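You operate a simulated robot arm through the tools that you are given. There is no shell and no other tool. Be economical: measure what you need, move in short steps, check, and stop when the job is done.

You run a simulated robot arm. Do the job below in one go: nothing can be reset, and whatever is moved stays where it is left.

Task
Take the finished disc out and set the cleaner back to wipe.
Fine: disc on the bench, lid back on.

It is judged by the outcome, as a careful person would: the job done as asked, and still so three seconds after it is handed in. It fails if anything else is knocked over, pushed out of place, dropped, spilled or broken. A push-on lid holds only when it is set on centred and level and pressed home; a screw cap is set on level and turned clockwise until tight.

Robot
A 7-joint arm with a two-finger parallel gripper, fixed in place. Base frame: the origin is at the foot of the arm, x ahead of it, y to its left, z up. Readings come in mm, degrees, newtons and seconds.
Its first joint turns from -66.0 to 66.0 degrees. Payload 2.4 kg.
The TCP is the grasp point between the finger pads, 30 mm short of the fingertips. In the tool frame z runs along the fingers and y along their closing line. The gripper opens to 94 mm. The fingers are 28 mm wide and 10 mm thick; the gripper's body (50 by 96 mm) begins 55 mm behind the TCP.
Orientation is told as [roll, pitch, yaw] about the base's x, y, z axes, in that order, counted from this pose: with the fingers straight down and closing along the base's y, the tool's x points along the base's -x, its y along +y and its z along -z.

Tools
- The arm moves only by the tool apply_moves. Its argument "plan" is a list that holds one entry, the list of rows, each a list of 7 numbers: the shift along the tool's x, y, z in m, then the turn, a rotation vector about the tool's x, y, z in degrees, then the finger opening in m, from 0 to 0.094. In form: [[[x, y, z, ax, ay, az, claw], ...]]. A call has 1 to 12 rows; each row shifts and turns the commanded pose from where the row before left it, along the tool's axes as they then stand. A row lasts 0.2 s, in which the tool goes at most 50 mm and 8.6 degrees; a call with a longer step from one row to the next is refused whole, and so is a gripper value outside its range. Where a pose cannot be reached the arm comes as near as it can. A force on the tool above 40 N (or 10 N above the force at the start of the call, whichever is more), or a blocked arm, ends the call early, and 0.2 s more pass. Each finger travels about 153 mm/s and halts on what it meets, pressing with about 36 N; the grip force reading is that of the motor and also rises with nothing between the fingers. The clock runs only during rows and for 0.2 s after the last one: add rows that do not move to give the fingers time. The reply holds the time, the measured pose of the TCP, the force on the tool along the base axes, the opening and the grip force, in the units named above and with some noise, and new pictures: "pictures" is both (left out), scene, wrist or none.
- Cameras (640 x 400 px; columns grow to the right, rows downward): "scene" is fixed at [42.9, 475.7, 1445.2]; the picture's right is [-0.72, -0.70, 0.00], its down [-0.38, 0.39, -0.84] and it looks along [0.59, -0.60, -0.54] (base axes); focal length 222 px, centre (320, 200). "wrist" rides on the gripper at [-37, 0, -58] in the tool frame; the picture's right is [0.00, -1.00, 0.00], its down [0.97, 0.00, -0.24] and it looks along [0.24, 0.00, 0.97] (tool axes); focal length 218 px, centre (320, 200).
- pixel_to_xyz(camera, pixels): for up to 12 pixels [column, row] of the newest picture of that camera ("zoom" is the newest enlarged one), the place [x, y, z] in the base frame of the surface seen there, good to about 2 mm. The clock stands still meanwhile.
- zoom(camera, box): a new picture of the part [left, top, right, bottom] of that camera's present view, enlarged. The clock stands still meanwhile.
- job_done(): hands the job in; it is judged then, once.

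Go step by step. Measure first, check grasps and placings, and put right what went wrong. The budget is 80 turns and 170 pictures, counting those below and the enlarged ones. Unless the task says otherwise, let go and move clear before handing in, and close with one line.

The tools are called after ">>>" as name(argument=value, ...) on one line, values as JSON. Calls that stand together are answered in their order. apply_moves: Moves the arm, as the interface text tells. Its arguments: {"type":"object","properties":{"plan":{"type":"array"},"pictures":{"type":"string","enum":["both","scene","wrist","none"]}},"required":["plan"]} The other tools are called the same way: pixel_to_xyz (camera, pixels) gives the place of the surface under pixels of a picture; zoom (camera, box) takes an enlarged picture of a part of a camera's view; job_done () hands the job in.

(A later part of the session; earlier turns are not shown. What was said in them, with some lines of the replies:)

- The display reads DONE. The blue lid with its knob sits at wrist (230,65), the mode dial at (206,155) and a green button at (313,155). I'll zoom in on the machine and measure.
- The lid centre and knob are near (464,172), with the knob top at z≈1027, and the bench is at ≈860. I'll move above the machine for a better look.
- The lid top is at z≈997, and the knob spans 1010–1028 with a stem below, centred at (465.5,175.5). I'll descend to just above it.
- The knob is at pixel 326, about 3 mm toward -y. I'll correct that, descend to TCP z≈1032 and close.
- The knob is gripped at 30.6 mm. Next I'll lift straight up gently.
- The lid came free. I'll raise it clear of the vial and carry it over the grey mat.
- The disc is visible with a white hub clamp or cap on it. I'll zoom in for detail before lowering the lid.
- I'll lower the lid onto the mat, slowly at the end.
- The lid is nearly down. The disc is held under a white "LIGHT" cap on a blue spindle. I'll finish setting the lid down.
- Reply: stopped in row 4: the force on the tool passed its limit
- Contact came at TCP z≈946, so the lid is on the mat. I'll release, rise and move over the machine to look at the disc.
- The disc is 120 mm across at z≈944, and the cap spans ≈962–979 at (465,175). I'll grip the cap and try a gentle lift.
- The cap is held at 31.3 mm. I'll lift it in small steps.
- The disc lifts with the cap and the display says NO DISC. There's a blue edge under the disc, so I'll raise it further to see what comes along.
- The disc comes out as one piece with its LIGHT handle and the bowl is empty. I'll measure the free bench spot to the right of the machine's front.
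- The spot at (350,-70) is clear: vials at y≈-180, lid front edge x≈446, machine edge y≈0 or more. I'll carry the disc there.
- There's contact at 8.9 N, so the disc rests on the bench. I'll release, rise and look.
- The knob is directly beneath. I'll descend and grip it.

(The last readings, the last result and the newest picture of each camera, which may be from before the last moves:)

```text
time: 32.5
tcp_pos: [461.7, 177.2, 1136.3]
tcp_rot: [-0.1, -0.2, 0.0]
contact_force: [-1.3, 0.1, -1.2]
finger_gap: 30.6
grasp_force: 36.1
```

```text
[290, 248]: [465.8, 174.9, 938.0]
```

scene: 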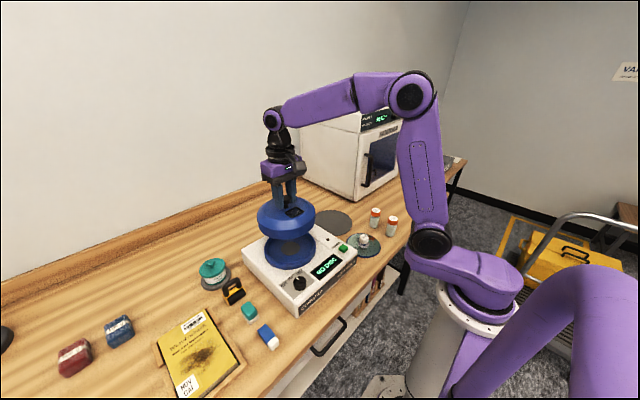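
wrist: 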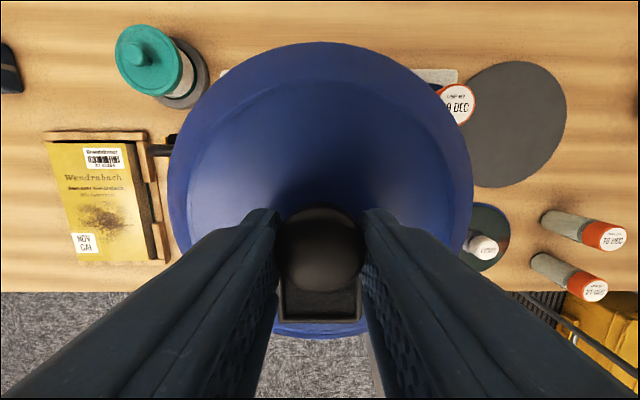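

The average pose is (462.6,178.2) and the target is ≈(465,174.9). I'll correct and lower to just above seating.

>>> apply_moves(plan=[[[-0.0024, -0.0033, 0.03, 0, 0, 0, 0.015], [0, 0, 0.03, 0, 0, 0, 0.015], [0, 0, 0.02, 0, 0, 0, 0.015], [0, 0, 0, 0, 0, 0, 0.015]]])

>>> zoom(camera="scene", box=[240, 190, 350, 300])

>>> apply_moves(plan=[[[0, 0, 0, 0, 0, 0, 0.015]]], pictures="none")

>>> apply_moves(plan=[[[0, 0, 0, 0, 0, 0, 0.015]]], pictures="none")

```text
time: 33.5
tcp_pos: [464.8, 172.2, 1059.4]
tcp_rot: [-0.2, -0.2, 0.1]
contact_force: [0.1, 0.1, -1.2]
finger_gap: 30.5
grasp_force: 35.6
```

scene: 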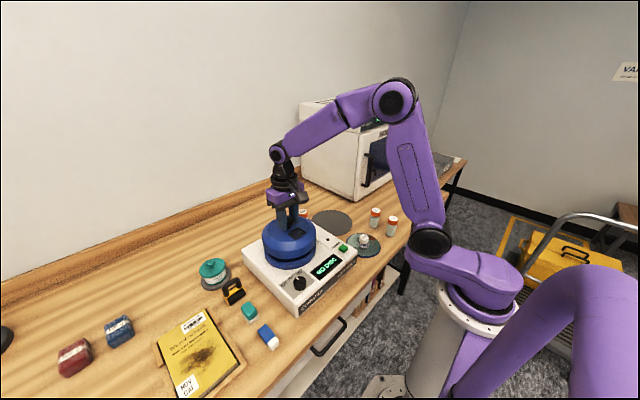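
wrist: 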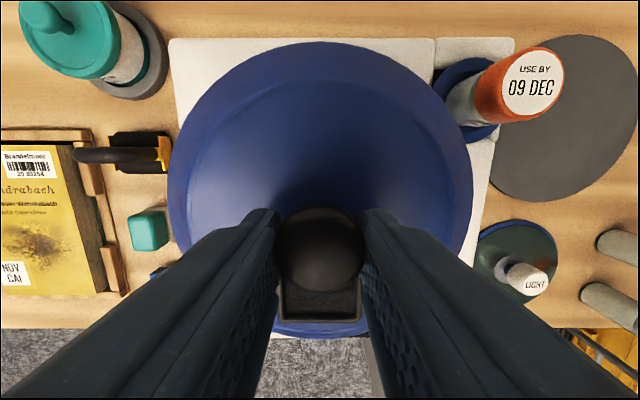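

```text
3.64 times, centred on (295, 245) of scene
```

zoom: 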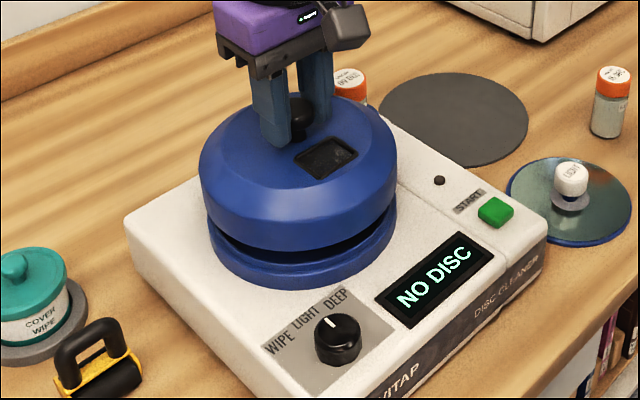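

```text
time: 33.9
tcp_pos: [464.7, 171.6, 1059.1]
tcp_rot: [-0.1, -0.2, 0.0]
contact_force: [-0.2, -0.2, -0.7]
finger_gap: 30.5
grasp_force: 36.0
```

```text
time: 34.3
tcp_pos: [465.1, 171.5, 1059.3]
tcp_rot: [-0.1, -0.2, 0.0]
contact_force: [0.6, 0.0, -0.3]
finger_gap: 30.4
grasp_force: 35.6
```

Three readings average y≈171.8, which is 3 mm short of 175, and the wrist view agrees. I'll correct by +3 mm.

>>> apply_moves(plan=[[[0, 0.003, 0.005, 0, 0, 0, 0.015], [0, 0, 0, 0, 0, 0, 0.015]]], pictures="none")

>>> apply_moves(plan=[[[0, 0, 0, 0, 0, 0, 0.015]]], pictures="none")

>>> apply_moves(plan=[[[0, 0, 0, 0, 0, 0, 0.015]]], pictures="wrist")

>>> zoom(camera="scene", box=[255, 205, 325, 280])

```text
time: 34.9
tcp_pos: [466.0, 175.9, 1054.2]
tcp_rot: [-0.1, -0.2, -0.1]
contact_force: [-0.1, 0.8, -0.9]
finger_gap: 30.6
grasp_force: 36.6
```

```text
time: 35.3
tcp_pos: [466.7, 175.8, 1055.5]
tcp_rot: [-0.1, -0.2, 0.0]
contact_force: [0.1, 0.2, -1.2]
finger_gap: 30.9
grasp_force: 35.8
```

```text
time: 35.7
tcp_pos: [465.4, 175.5, 1054.3]
tcp_rot: [-0.1, -0.2, 0.1]
contact_force: [0.6, 0.7, -0.7]
finger_gap: 30.5
grasp_force: 36.2
```

wrist: 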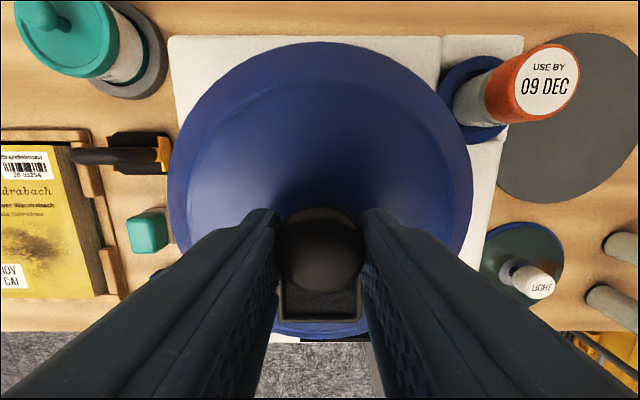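

```text
5.33 times, centred on (290, 242) of scene
```

zoom: 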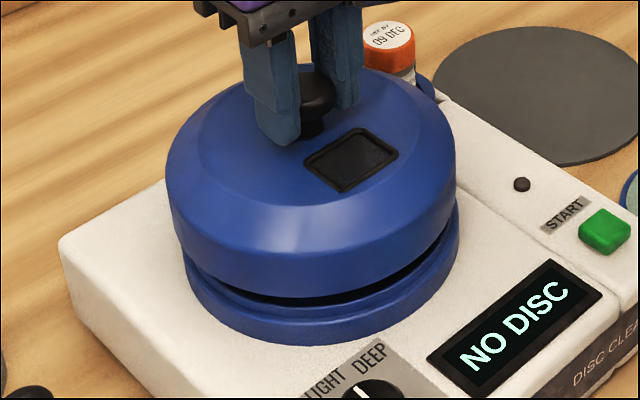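

Lateral alignment matches now. Fore-aft is ≈1.5 mm too far forward, so I'll correct that and lower slowly.

>>> apply_moves(plan=[[[0.0015, 0, 0.004, 0, 0, 0, 0.015], [0, 0, 0.003, 0, 0, 0, 0.015], [0, 0, 0.003, 0, 0, 0, 0.015], [0, 0, 0.002, 0, 0, 0, 0.015], [0, 0, 0, 0, 0, 0, 0.015]]], pictures="wrist")

>>> zoom(camera="scene", box=[255, 205, 325, 280])

```text
time: 36.9
tcp_pos: [466.2, 175.1, 1043.0]
tcp_rot: [-0.1, -0.2, 0.1]
contact_force: [-0.2, 0.8, -0.9]
finger_gap: 30.5
grasp_force: 36.0
```

wrist: 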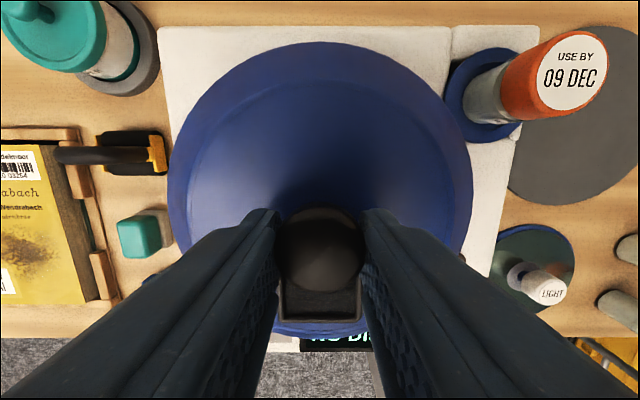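

```text
5.33 times, centred on (290, 242) of scene
```

zoom: 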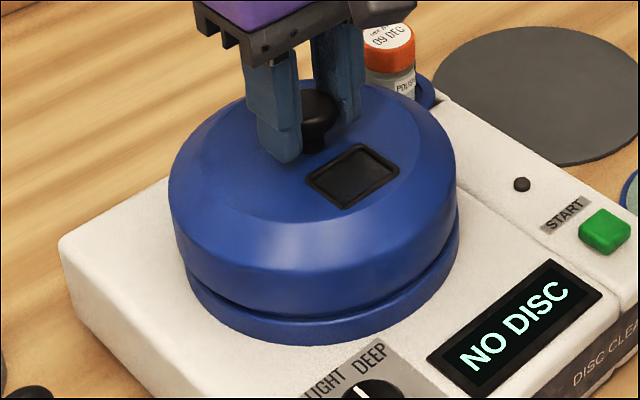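

The wrist view still suggests ≈1.5 mm too far forward. I'll nudge back, then press down slowly.

>>> apply_moves(plan=[[[0.0014, 0, 0.001, 0, 0, 0, 0.015], [0, 0, 0.002, 0, 0, 0, 0.015], [0, 0, 0.001, 0, 0, 0, 0.015], [0, 0, 0.001, 0, 0, 0, 0.015], [0, 0, 0, 0, 0, 0, 0.015]]], pictures="wrist")

>>> zoom(camera="scene", box=[255, 205, 325, 280])

```text
time: 38.1
tcp_pos: [463.3, 176.1, 1039.1]
tcp_rot: [-0.1, -0.2, 0.0]
contact_force: [0.2, 0.3, -1.7]
finger_gap: 30.7
grasp_force: 35.7
```

wrist: 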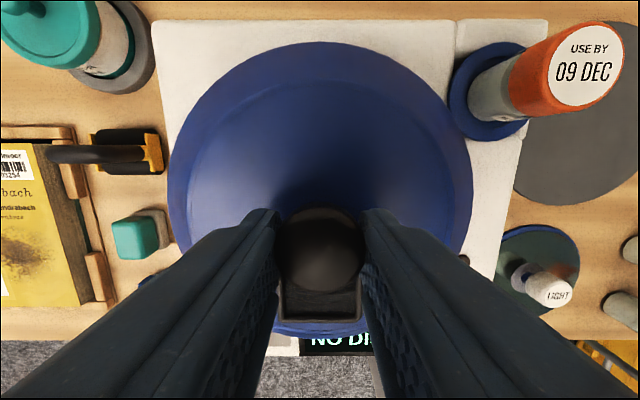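

```text
5.33 times, centred on (290, 242) of scene
```

zoom: 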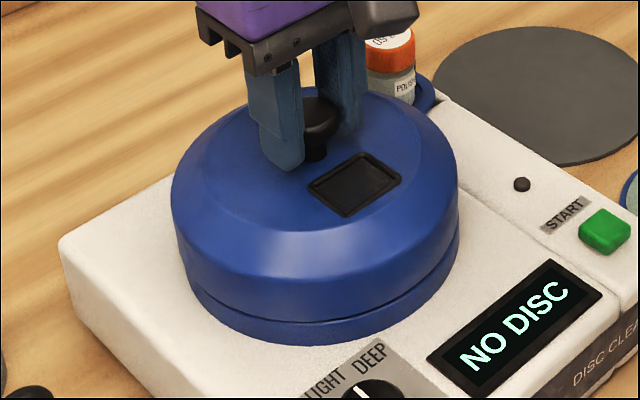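

The alignment now matches the original seating. I'll press down gently until it's home at TCP≈1035.

>>> apply_moves(plan=[[[0, 0, 0.001, 0, 0, 0, 0.015], [0, 0, 0.001, 0, 0, 0, 0.015], [0, 0, 0.001, 0, 0, 0, 0.015], [0, 0, 0.001, 0, 0, 0, 0.015], [0, 0, 0.001, 0, 0, 0, 0.015], [0, 0, 0.001, 0, 0, 0, 0.015], [0, 0, 0.001, 0, 0, 0, 0.015], [0, 0, 0, 0, 0, 0, 0.015]]], pictures="wrist")

>>> zoom(camera="scene", box=[255, 205, 325, 280])

```text
time: 39.4
tcp_pos: [462.5, 174.9, 1034.5]
tcp_rot: [-0.2, -0.2, 0.0]
contact_force: [-4.6, -1.9, 6.4]
finger_gap: 30.8
grasp_force: 36.2
stopped in row 6: the force on the tool passed its limit (the readings are from after the stop); the commanded pose is now the measured one
```

wrist: 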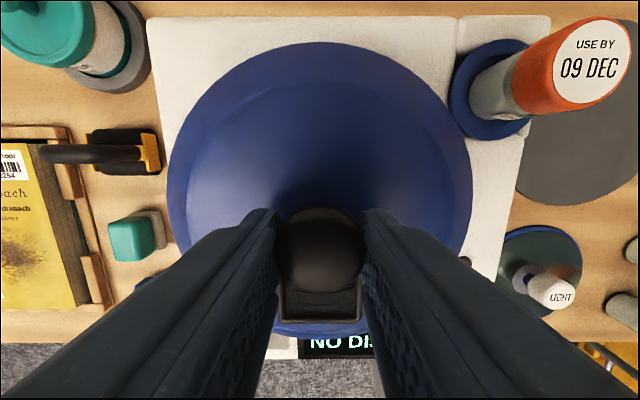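

```text
5.33 times, centred on (290, 242) of scene
```

zoom: 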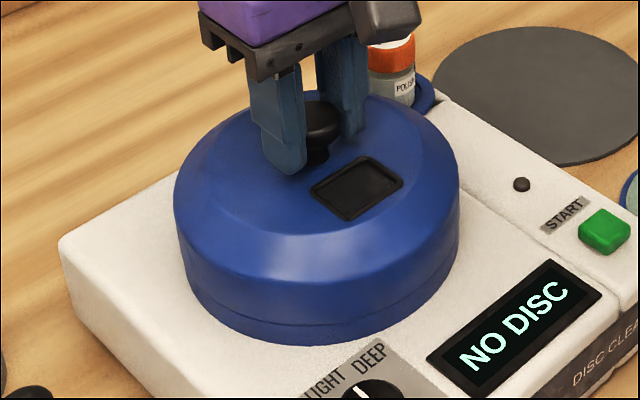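

The lid appears seated. I'll press once more to make sure it's home.

>>> apply_moves(plan=[[[0, 0, 0.002, 0, 0, 0, 0.015], [0, 0, 0.002, 0, 0, 0, 0.015], [0, 0, 0.002, 0, 0, 0, 0.015]]], pictures="none")

>>> apply_moves(plan=[[[0, 0, 0, 0, 0, 0, 0.015], [0, 0, 0, 0, 0, 0, 0.04], [0, 0, 0, 0, 0, 0, 0.06], [0, 0, -0.03, 0, 0, 0, 0.06], [0, 0, -0.045, 0, 0, 0, 0.06], [0, 0, -0.045, 0, 0, 0, 0.06], [0, 0, 0, 0, 0, 0, 0.06]]])

>>> zoom(camera="scene", box=[255, 205, 325, 280])

>>> pixel_to_xyz(camera="wrist", pixels=[[290, 140], [350, 140], [320, 110], [270, 170], [370, 170]])

```text
time: 39.9
tcp_pos: [463.0, 174.5, 1035.3]
tcp_rot: [0.0, -0.3, -0.1]
contact_force: [-6.3, -1.8, 8.2]
finger_gap: 30.6
grasp_force: 36.3
stopped in row 2: the force on the tool passed its limit (the readings are from after the stop); the commanded pose is now the measured one
```

```text
time: 41.5
tcp_pos: [463.4, 176.0, 1154.6]
tcp_rot: [-0.1, -0.4, -0.1]
contact_force: [0.1, 0.7, -0.1]
finger_gap: 60.0
grasp_force: 0.0
```

scene: 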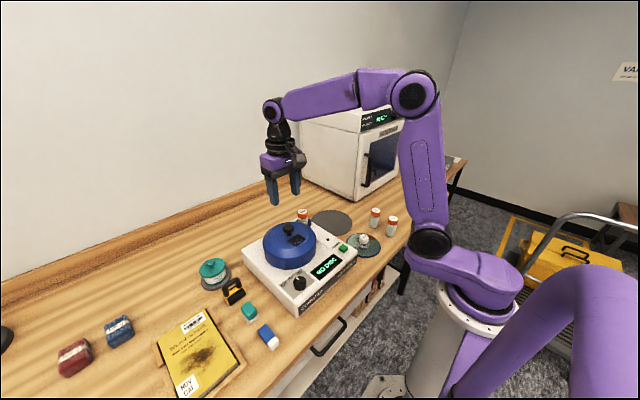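
wrist: 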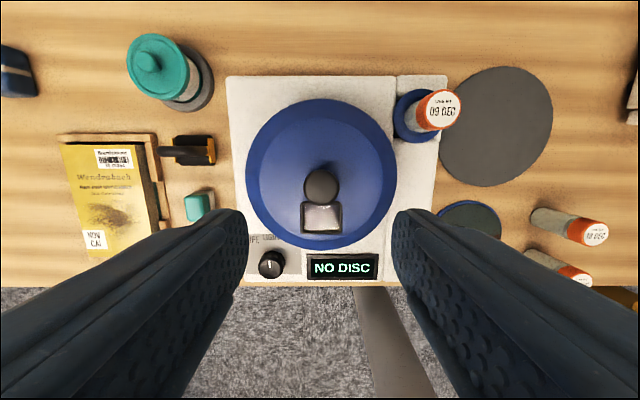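

```text
5.33 times, centred on (290, 242) of scene
```

zoom: 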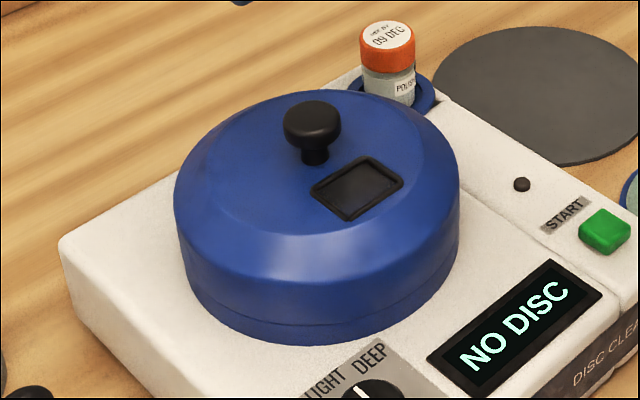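

```text
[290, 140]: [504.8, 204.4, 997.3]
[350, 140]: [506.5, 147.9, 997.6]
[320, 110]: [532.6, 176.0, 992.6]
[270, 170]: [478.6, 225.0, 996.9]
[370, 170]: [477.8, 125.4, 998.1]
```

The lid is level at z≈997. Next is the dial: I'll move above it and measure.

>>> apply_moves(plan=[[[0.045, 0.02, 0, 0, 0, 0, 0.06], [0.045, 0.02, 0, 0, 0, 0, 0.06], [0.025, 0.025, 0, 0, 0, 0, 0.06], [0, 0, 0.035, 0, 0, 0, 0.06], [0, 0, 0.035, 0, 0, 0, 0.06], [0, 0, 0, 0, 0, 0, 0.06]]])

>>> zoom(camera="wrist", box=[250, 150, 390, 290])

>>> zoom(camera="scene", box=[275, 255, 345, 315])

```text
time: 42.9
tcp_pos: [347.4, 239.8, 1082.8]
tcp_rot: [0.1, -0.4, 0.0]
contact_force: [-0.2, -1.0, -1.0]
finger_gap: 60.0
grasp_force: 0.0
```

scene: 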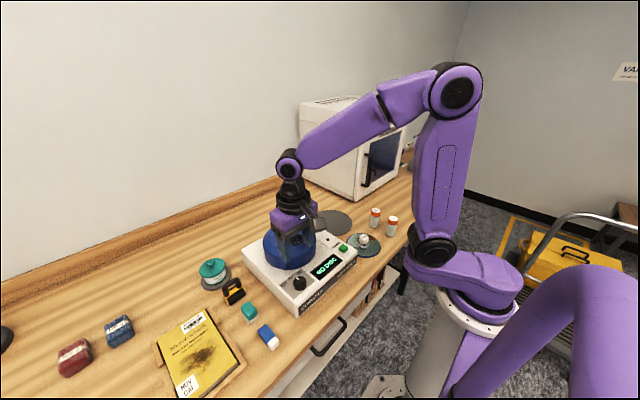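
wrist: 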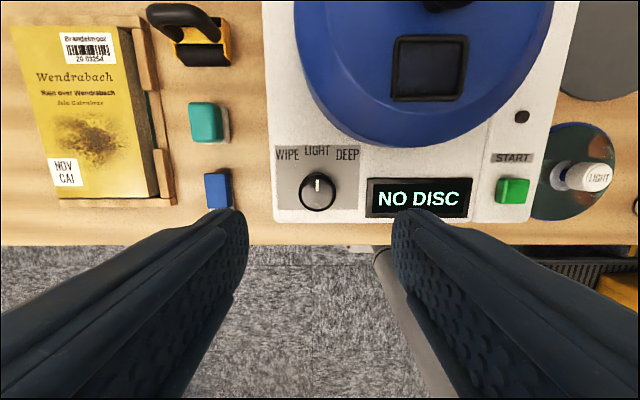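

```text
2.86 times, centred on (320, 220) of wrist
```

zoom: 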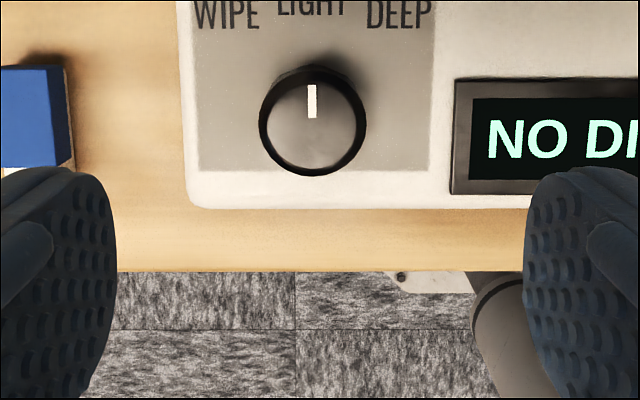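

```text
6.67 times, centred on (310, 285) of scene
```

zoom: 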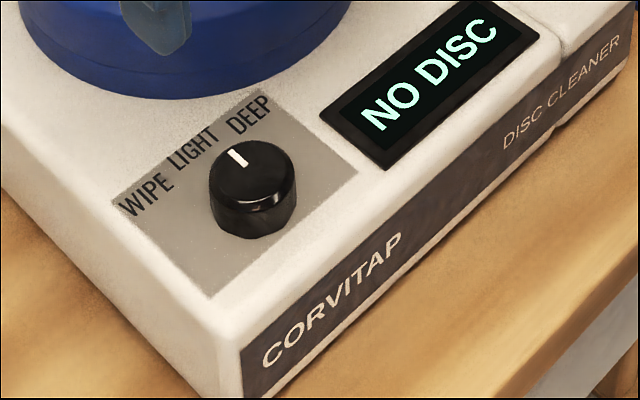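

>>> pixel_to_xyz(camera="wrist", pixels=[[317, 190], [303, 192], [331, 192], [317, 178], [317, 203], [288, 155], [318, 150], [348, 154], [285, 190], [350, 190], [317, 212]])

```text
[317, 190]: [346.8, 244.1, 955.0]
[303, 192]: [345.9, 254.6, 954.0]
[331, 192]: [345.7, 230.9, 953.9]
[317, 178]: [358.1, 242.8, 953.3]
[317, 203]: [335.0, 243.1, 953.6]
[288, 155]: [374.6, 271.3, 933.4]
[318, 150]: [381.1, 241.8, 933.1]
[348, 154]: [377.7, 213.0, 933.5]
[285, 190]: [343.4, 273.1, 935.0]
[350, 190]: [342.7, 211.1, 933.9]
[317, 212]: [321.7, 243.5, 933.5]
```

The dial centre is (346,242.5), its top is at 954, and WIPE lies ≈45° counter-clockwise. I'll descend, centre and grip.

>>> apply_moves(plan=[[[0.0014, 0.0022, 0.04, 0, 0, 0, 0.056], [0, 0, 0.03, 0, 0, 0, 0.056], [0, 0, 0, 0, 0, 0, 0.056]]])

>>> apply_moves(plan=[[[0, 0, 0, 0, 0, 0, 0.056]]], pictures="none")

>>> pixel_to_xyz(camera="wrist", pixels=[[317, 210], [320, 215]])

```text
time: 43.7
tcp_pos: [347.2, 243.6, 1014.2]
tcp_rot: [-0.1, -0.3, -0.1]
contact_force: [-0.1, -1.1, 0.1]
finger_gap: 55.7
grasp_force: 0.1
```

scene: 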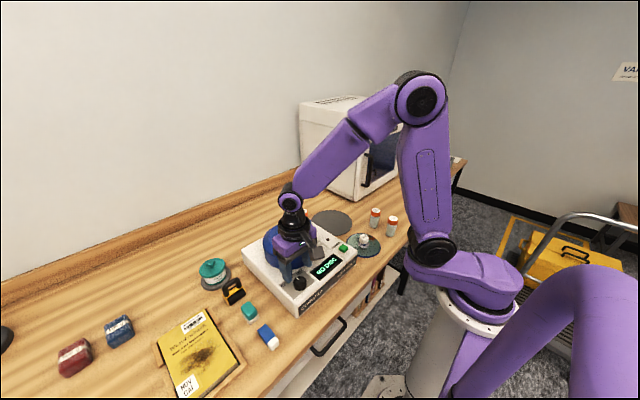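
wrist: 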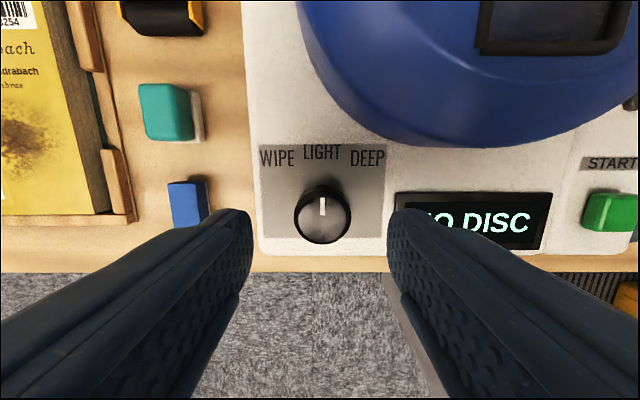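

```text
time: 44.1
tcp_pos: [346.9, 243.2, 1015.3]
tcp_rot: [-0.1, -0.4, -0.1]
contact_force: [0.2, -0.6, -0.5]
finger_gap: 55.8
grasp_force: 0.1
```

```text
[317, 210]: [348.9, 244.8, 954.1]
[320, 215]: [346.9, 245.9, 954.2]
```

>>> apply_moves(plan=[[[0, -0.0006, 0.03, 0, 0, 0, 0.056], [0, 0, 0.014, 0, 0, 0, 0.056], [0, 0, 0, 0, 0, 0, 0.05], [0, 0, 0, 0, 0, 0, 0.036], [0, 0, 0, 0, 0, 0, 0.02], [0, 0, 0, 0, 0, 0, 0.015], [0, 0, 0, 0, 0, 0, 0.015]]])

```text
time: 45.7
tcp_pos: [348.2, 243.1, 968.7]
tcp_rot: [-0.2, -0.3, -0.1]
contact_force: [-0.2, -8.8, -2.4]
finger_gap: 33.6
grasp_force: 45.2
```

scene: 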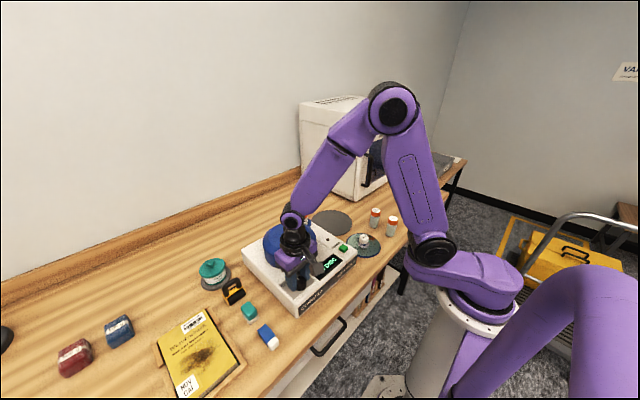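
wrist: 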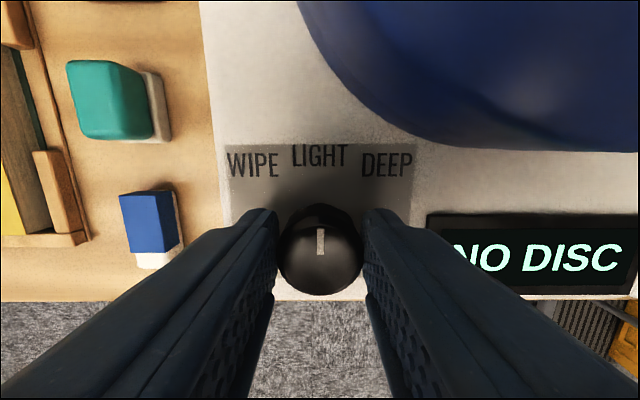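

The dial is gripped with a small side load of -8.8 N in y. I'll ease 0.8 mm that way and start turning counter-clockwise.

>>> apply_moves(plan=[[[0, -0.0008, 0, 0, 0, 0, 0.015], [0, 0, 0, 0, 0, -5, 0.015], [0, 0, 0, 0, 0, -5, 0.015], [0, 0, 0, 0, 0, -5, 0.015], [0, 0, 0, 0, 0, -5, 0.015], [0, 0, 0, 0, 0, 0, 0.015]]], pictures="wrist")

```text
time: 46.7
tcp_pos: [348.5, 242.4, 969.0]
tcp_rot: [0.0, -0.5, 14.6]
contact_force: [3.2, 4.1, -7.4]
finger_gap: 33.4
grasp_force: 45.2
stopped in row 5: the force on the tool passed its limit (the readings are from after the stop); the commanded pose is now the measured one
```

wrist: 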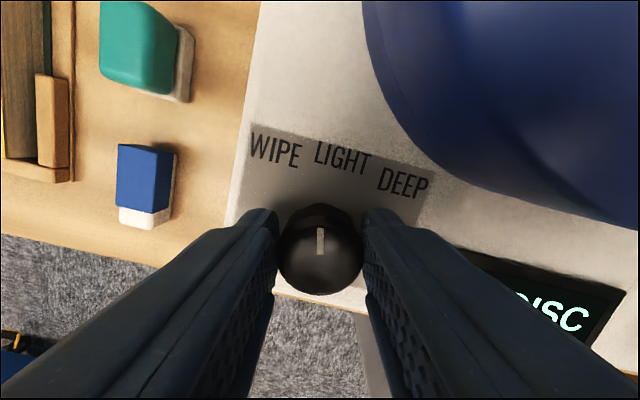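

The dial is turning with the gripper and is now ≈15° round. I'm ≈2 mm off its axis, so I'll re-centre with open fingers, re-grip and continue.

>>> apply_moves(plan=[[[0, 0, 0, 0, 0, 0, 0.045], [0, 0, 0, 0, 0, 0, 0.045], [0.0015, 0, -0.001, 0, 0, 0, 0.045], [0, 0, 0, 0, 0, 0, 0.045]]], pictures="wrist")

>>> pixel_to_xyz(camera="wrist", pixels=[[320, 250], [290, 250], [350, 250], [320, 275], [320, 225]])

>>> apply_moves(plan=[[[0, 0, 0, 0, 0, 0, 0.045]]], pictures="none")

```text
time: 47.7
tcp_pos: [347.7, 241.5, 970.9]
tcp_rot: [0.0, -0.4, 14.6]
contact_force: [0.1, 0.3, 0.0]
finger_gap: 45.3
grasp_force: 0.0
```

wrist: 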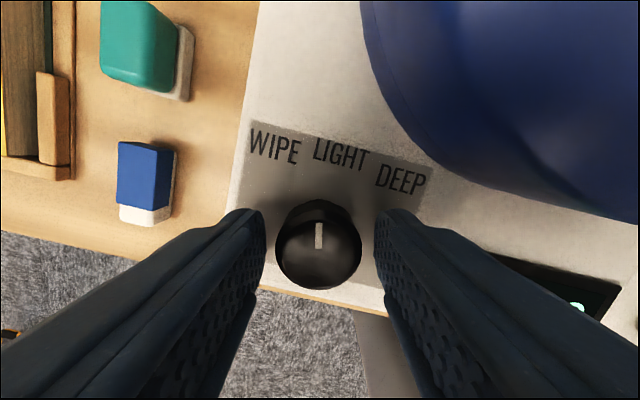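

```text
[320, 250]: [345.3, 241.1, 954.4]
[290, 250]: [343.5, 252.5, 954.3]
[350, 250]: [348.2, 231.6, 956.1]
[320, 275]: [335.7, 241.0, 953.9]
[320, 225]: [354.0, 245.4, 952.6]
```

```text
time: 48.1
tcp_pos: [346.8, 242.0, 971.2]
tcp_rot: [0.0, -0.5, 14.6]
contact_force: [0.3, 0.3, -0.7]
finger_gap: 45.2
grasp_force: 0.0
```

>>> apply_moves(plan=[[[0.0018, 0.0007, 0, 0, 0, 0, 0.045], [0, 0, 0, 0, 0, 0, 0.036], [0, 0, 0, 0, 0, 0, 0.025], [0, 0, 0, 0, 0, 0, 0.015], [0, 0, 0, 0, 0, -3, 0.015], [0, 0, 0, 0, 0, -3, 0.015], [0, 0, 0, 0, 0, -3, 0.015], [0, 0, 0, 0, 0, -3, 0.015], [0, 0, 0, 0, 0, -3, 0.015]]], pictures="wrist")

```text
time: 50.1
tcp_pos: [346.6, 242.4, 970.9]
tcp_rot: [-0.2, -0.4, 29.6]
contact_force: [9.6, -3.5, -22.7]
finger_gap: 33.2
grasp_force: 44.8
```

wrist: 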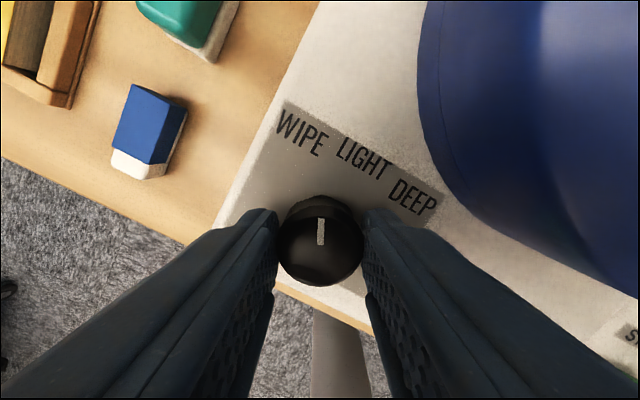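

It's at 29.6°. There's an upward pull (Fz −22.7), so I'll ease down 1 mm and turn the remaining 15°.

>>> apply_moves(plan=[[[0, 0, 0.001, 0, 0, 0, 0.015], [0, 0, 0, 0, 0, -3, 0.015], [0, 0, 0, 0, 0, -3, 0.015], [0, 0, 0, 0, 0, -3, 0.015], [0, 0, 0, 0, 0, -3, 0.015], [0, 0, 0, 0, 0, -3, 0.015], [0, 0, 0, 0, 0, 0, 0.015]]], pictures="wrist")

>>> zoom(camera="scene", box=[275, 235, 355, 315])

```text
time: 51.7
tcp_pos: [344.5, 241.0, 971.3]
tcp_rot: [-0.2, -0.4, 44.6]
contact_force: [7.6, -14.3, 31.2]
finger_gap: 33.1
grasp_force: 44.7
```

wrist: 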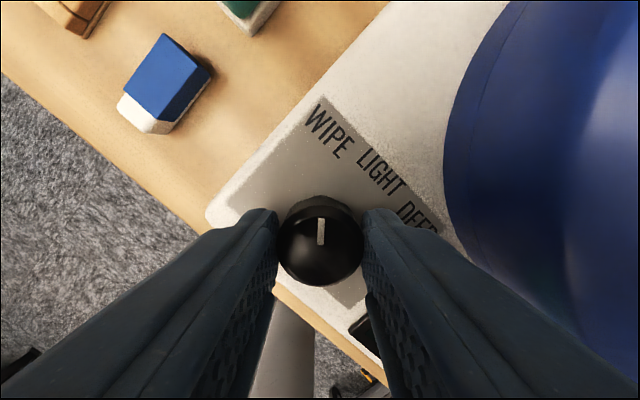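

```text
5.00 times, centred on (315, 275) of scene
```

zoom: 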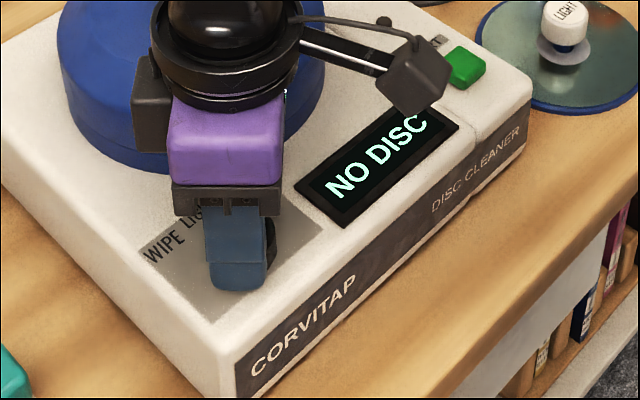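

The pointer now aims at WIPE. I'll release, rise and look.

>>> apply_moves(plan=[[[0, 0, 0, 0, 0, 0, 0.04], [0, 0, 0, 0, 0, 0, 0.056], [0, 0, -0.03, 0, 0, 0, 0.056], [0, 0, -0.045, 0, 0, 0, 0.056], [0, 0, -0.045, 0, 0, 0, 0.056], [0, 0, 0, 0, 0, 0, 0.056]]])

>>> zoom(camera="wrist", box=[250, 90, 390, 230])

>>> zoom(camera="scene", box=[275, 235, 355, 315])

```text
time: 53.1
tcp_pos: [343.8, 243.1, 1089.5]
tcp_rot: [-0.3, -0.5, 44.6]
contact_force: [-0.4, 0.2, 0.0]
finger_gap: 55.9
grasp_force: 0.1
```

scene: 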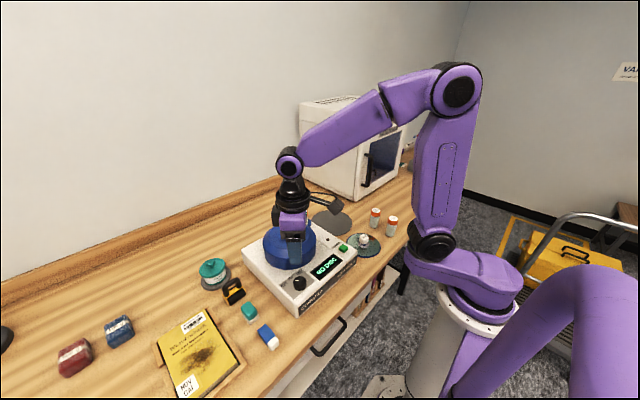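
wrist: 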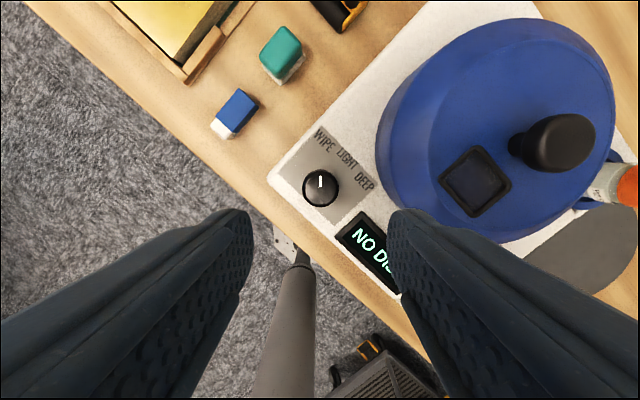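

```text
2.86 times, centred on (320, 160) of wrist
```

zoom: 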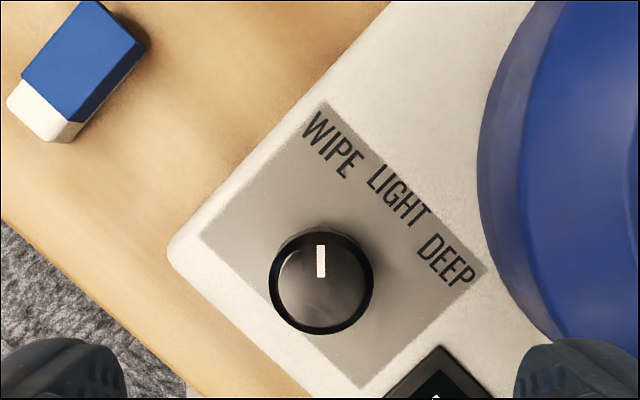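

```text
5.00 times, centred on (315, 275) of scene
```

zoom: 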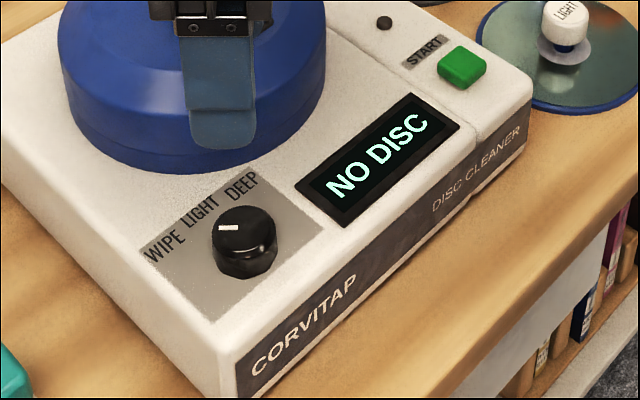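

The dial pointer aims squarely at WIPE, the lid is seated and the disc is on the bench. I'll move clear for a last look.

>>> apply_moves(plan=[[[0, 0, -0.045, 0, 0, 0, 0.056], [0, 0, -0.045, 0, 0, 0, 0.056], [0, 0, -0.045, 0, 0, 0, 0.056], [0, 0, 0, 0, 0, 0, 0.056]]])

>>> zoom(camera="scene", box=[235, 195, 415, 315])

```text
time: 54.1
tcp_pos: [343.1, 242.2, 1226.5]
tcp_rot: [-0.3, -0.4, 44.6]
contact_force: [0.5, -0.7, 0.1]
finger_gap: 56.1
grasp_force: 0.0
```

scene: 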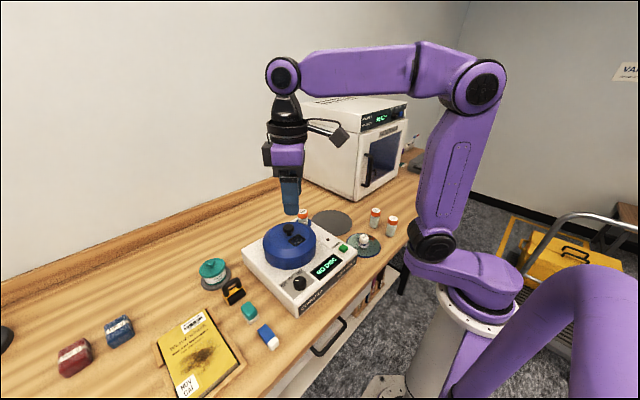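
wrist: 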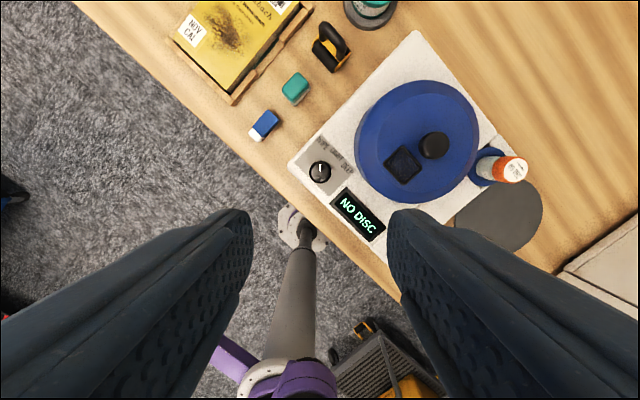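

```text
3.33 times, centred on (325, 255) of scene
```

zoom: 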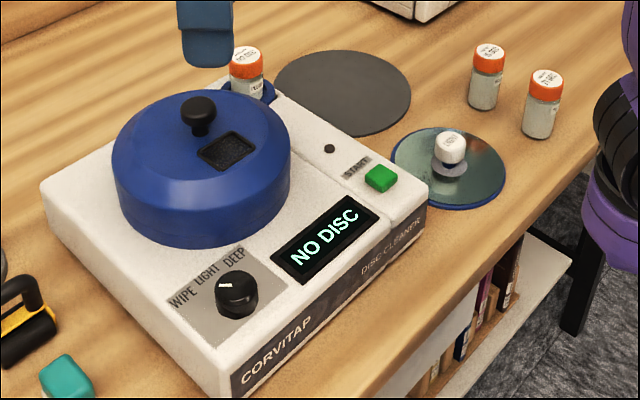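

Everything looks right. I'll take one close look at the disc and its handle before handing in.

>>> zoom(camera="scene", box=[338, 225, 388, 262])

>>> pixel_to_xyz(camera="scene", pixels=[[364, 236], [364, 250], [352, 245], [376, 245], [290, 240], [275, 240], [302, 240], [290, 250]])

```text
10.81 times, centred on (363, 244) of scene
```

zoom: 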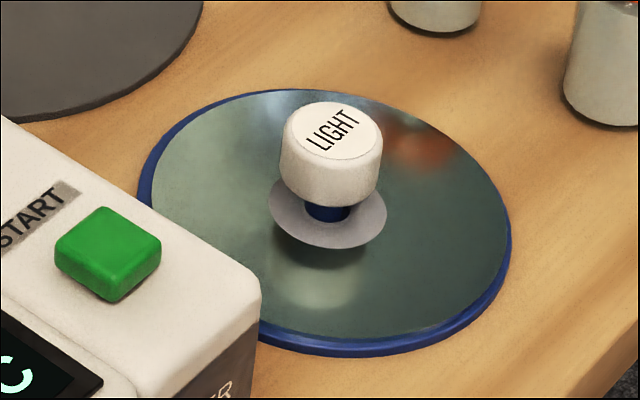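

```text
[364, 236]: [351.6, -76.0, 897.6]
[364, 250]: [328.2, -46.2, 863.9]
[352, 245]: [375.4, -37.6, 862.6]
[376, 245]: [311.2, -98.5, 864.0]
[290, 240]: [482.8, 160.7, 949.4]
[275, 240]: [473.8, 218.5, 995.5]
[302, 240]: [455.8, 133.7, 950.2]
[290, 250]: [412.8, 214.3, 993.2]
```

The disc lies flat on the bench, one piece with its handle. The lid is level and seated, the dial points to WIPE and the arm is clear, so I'm handing in.

>>> job_done()

```text
The job is handed in.
```

The disc is on the bench to the right of the cleaner, the lid is back on and pressed home, and the dial is set to WIPE; the disc came out as one piece with its blue backing and "LIGHT" handle, so I left them together.
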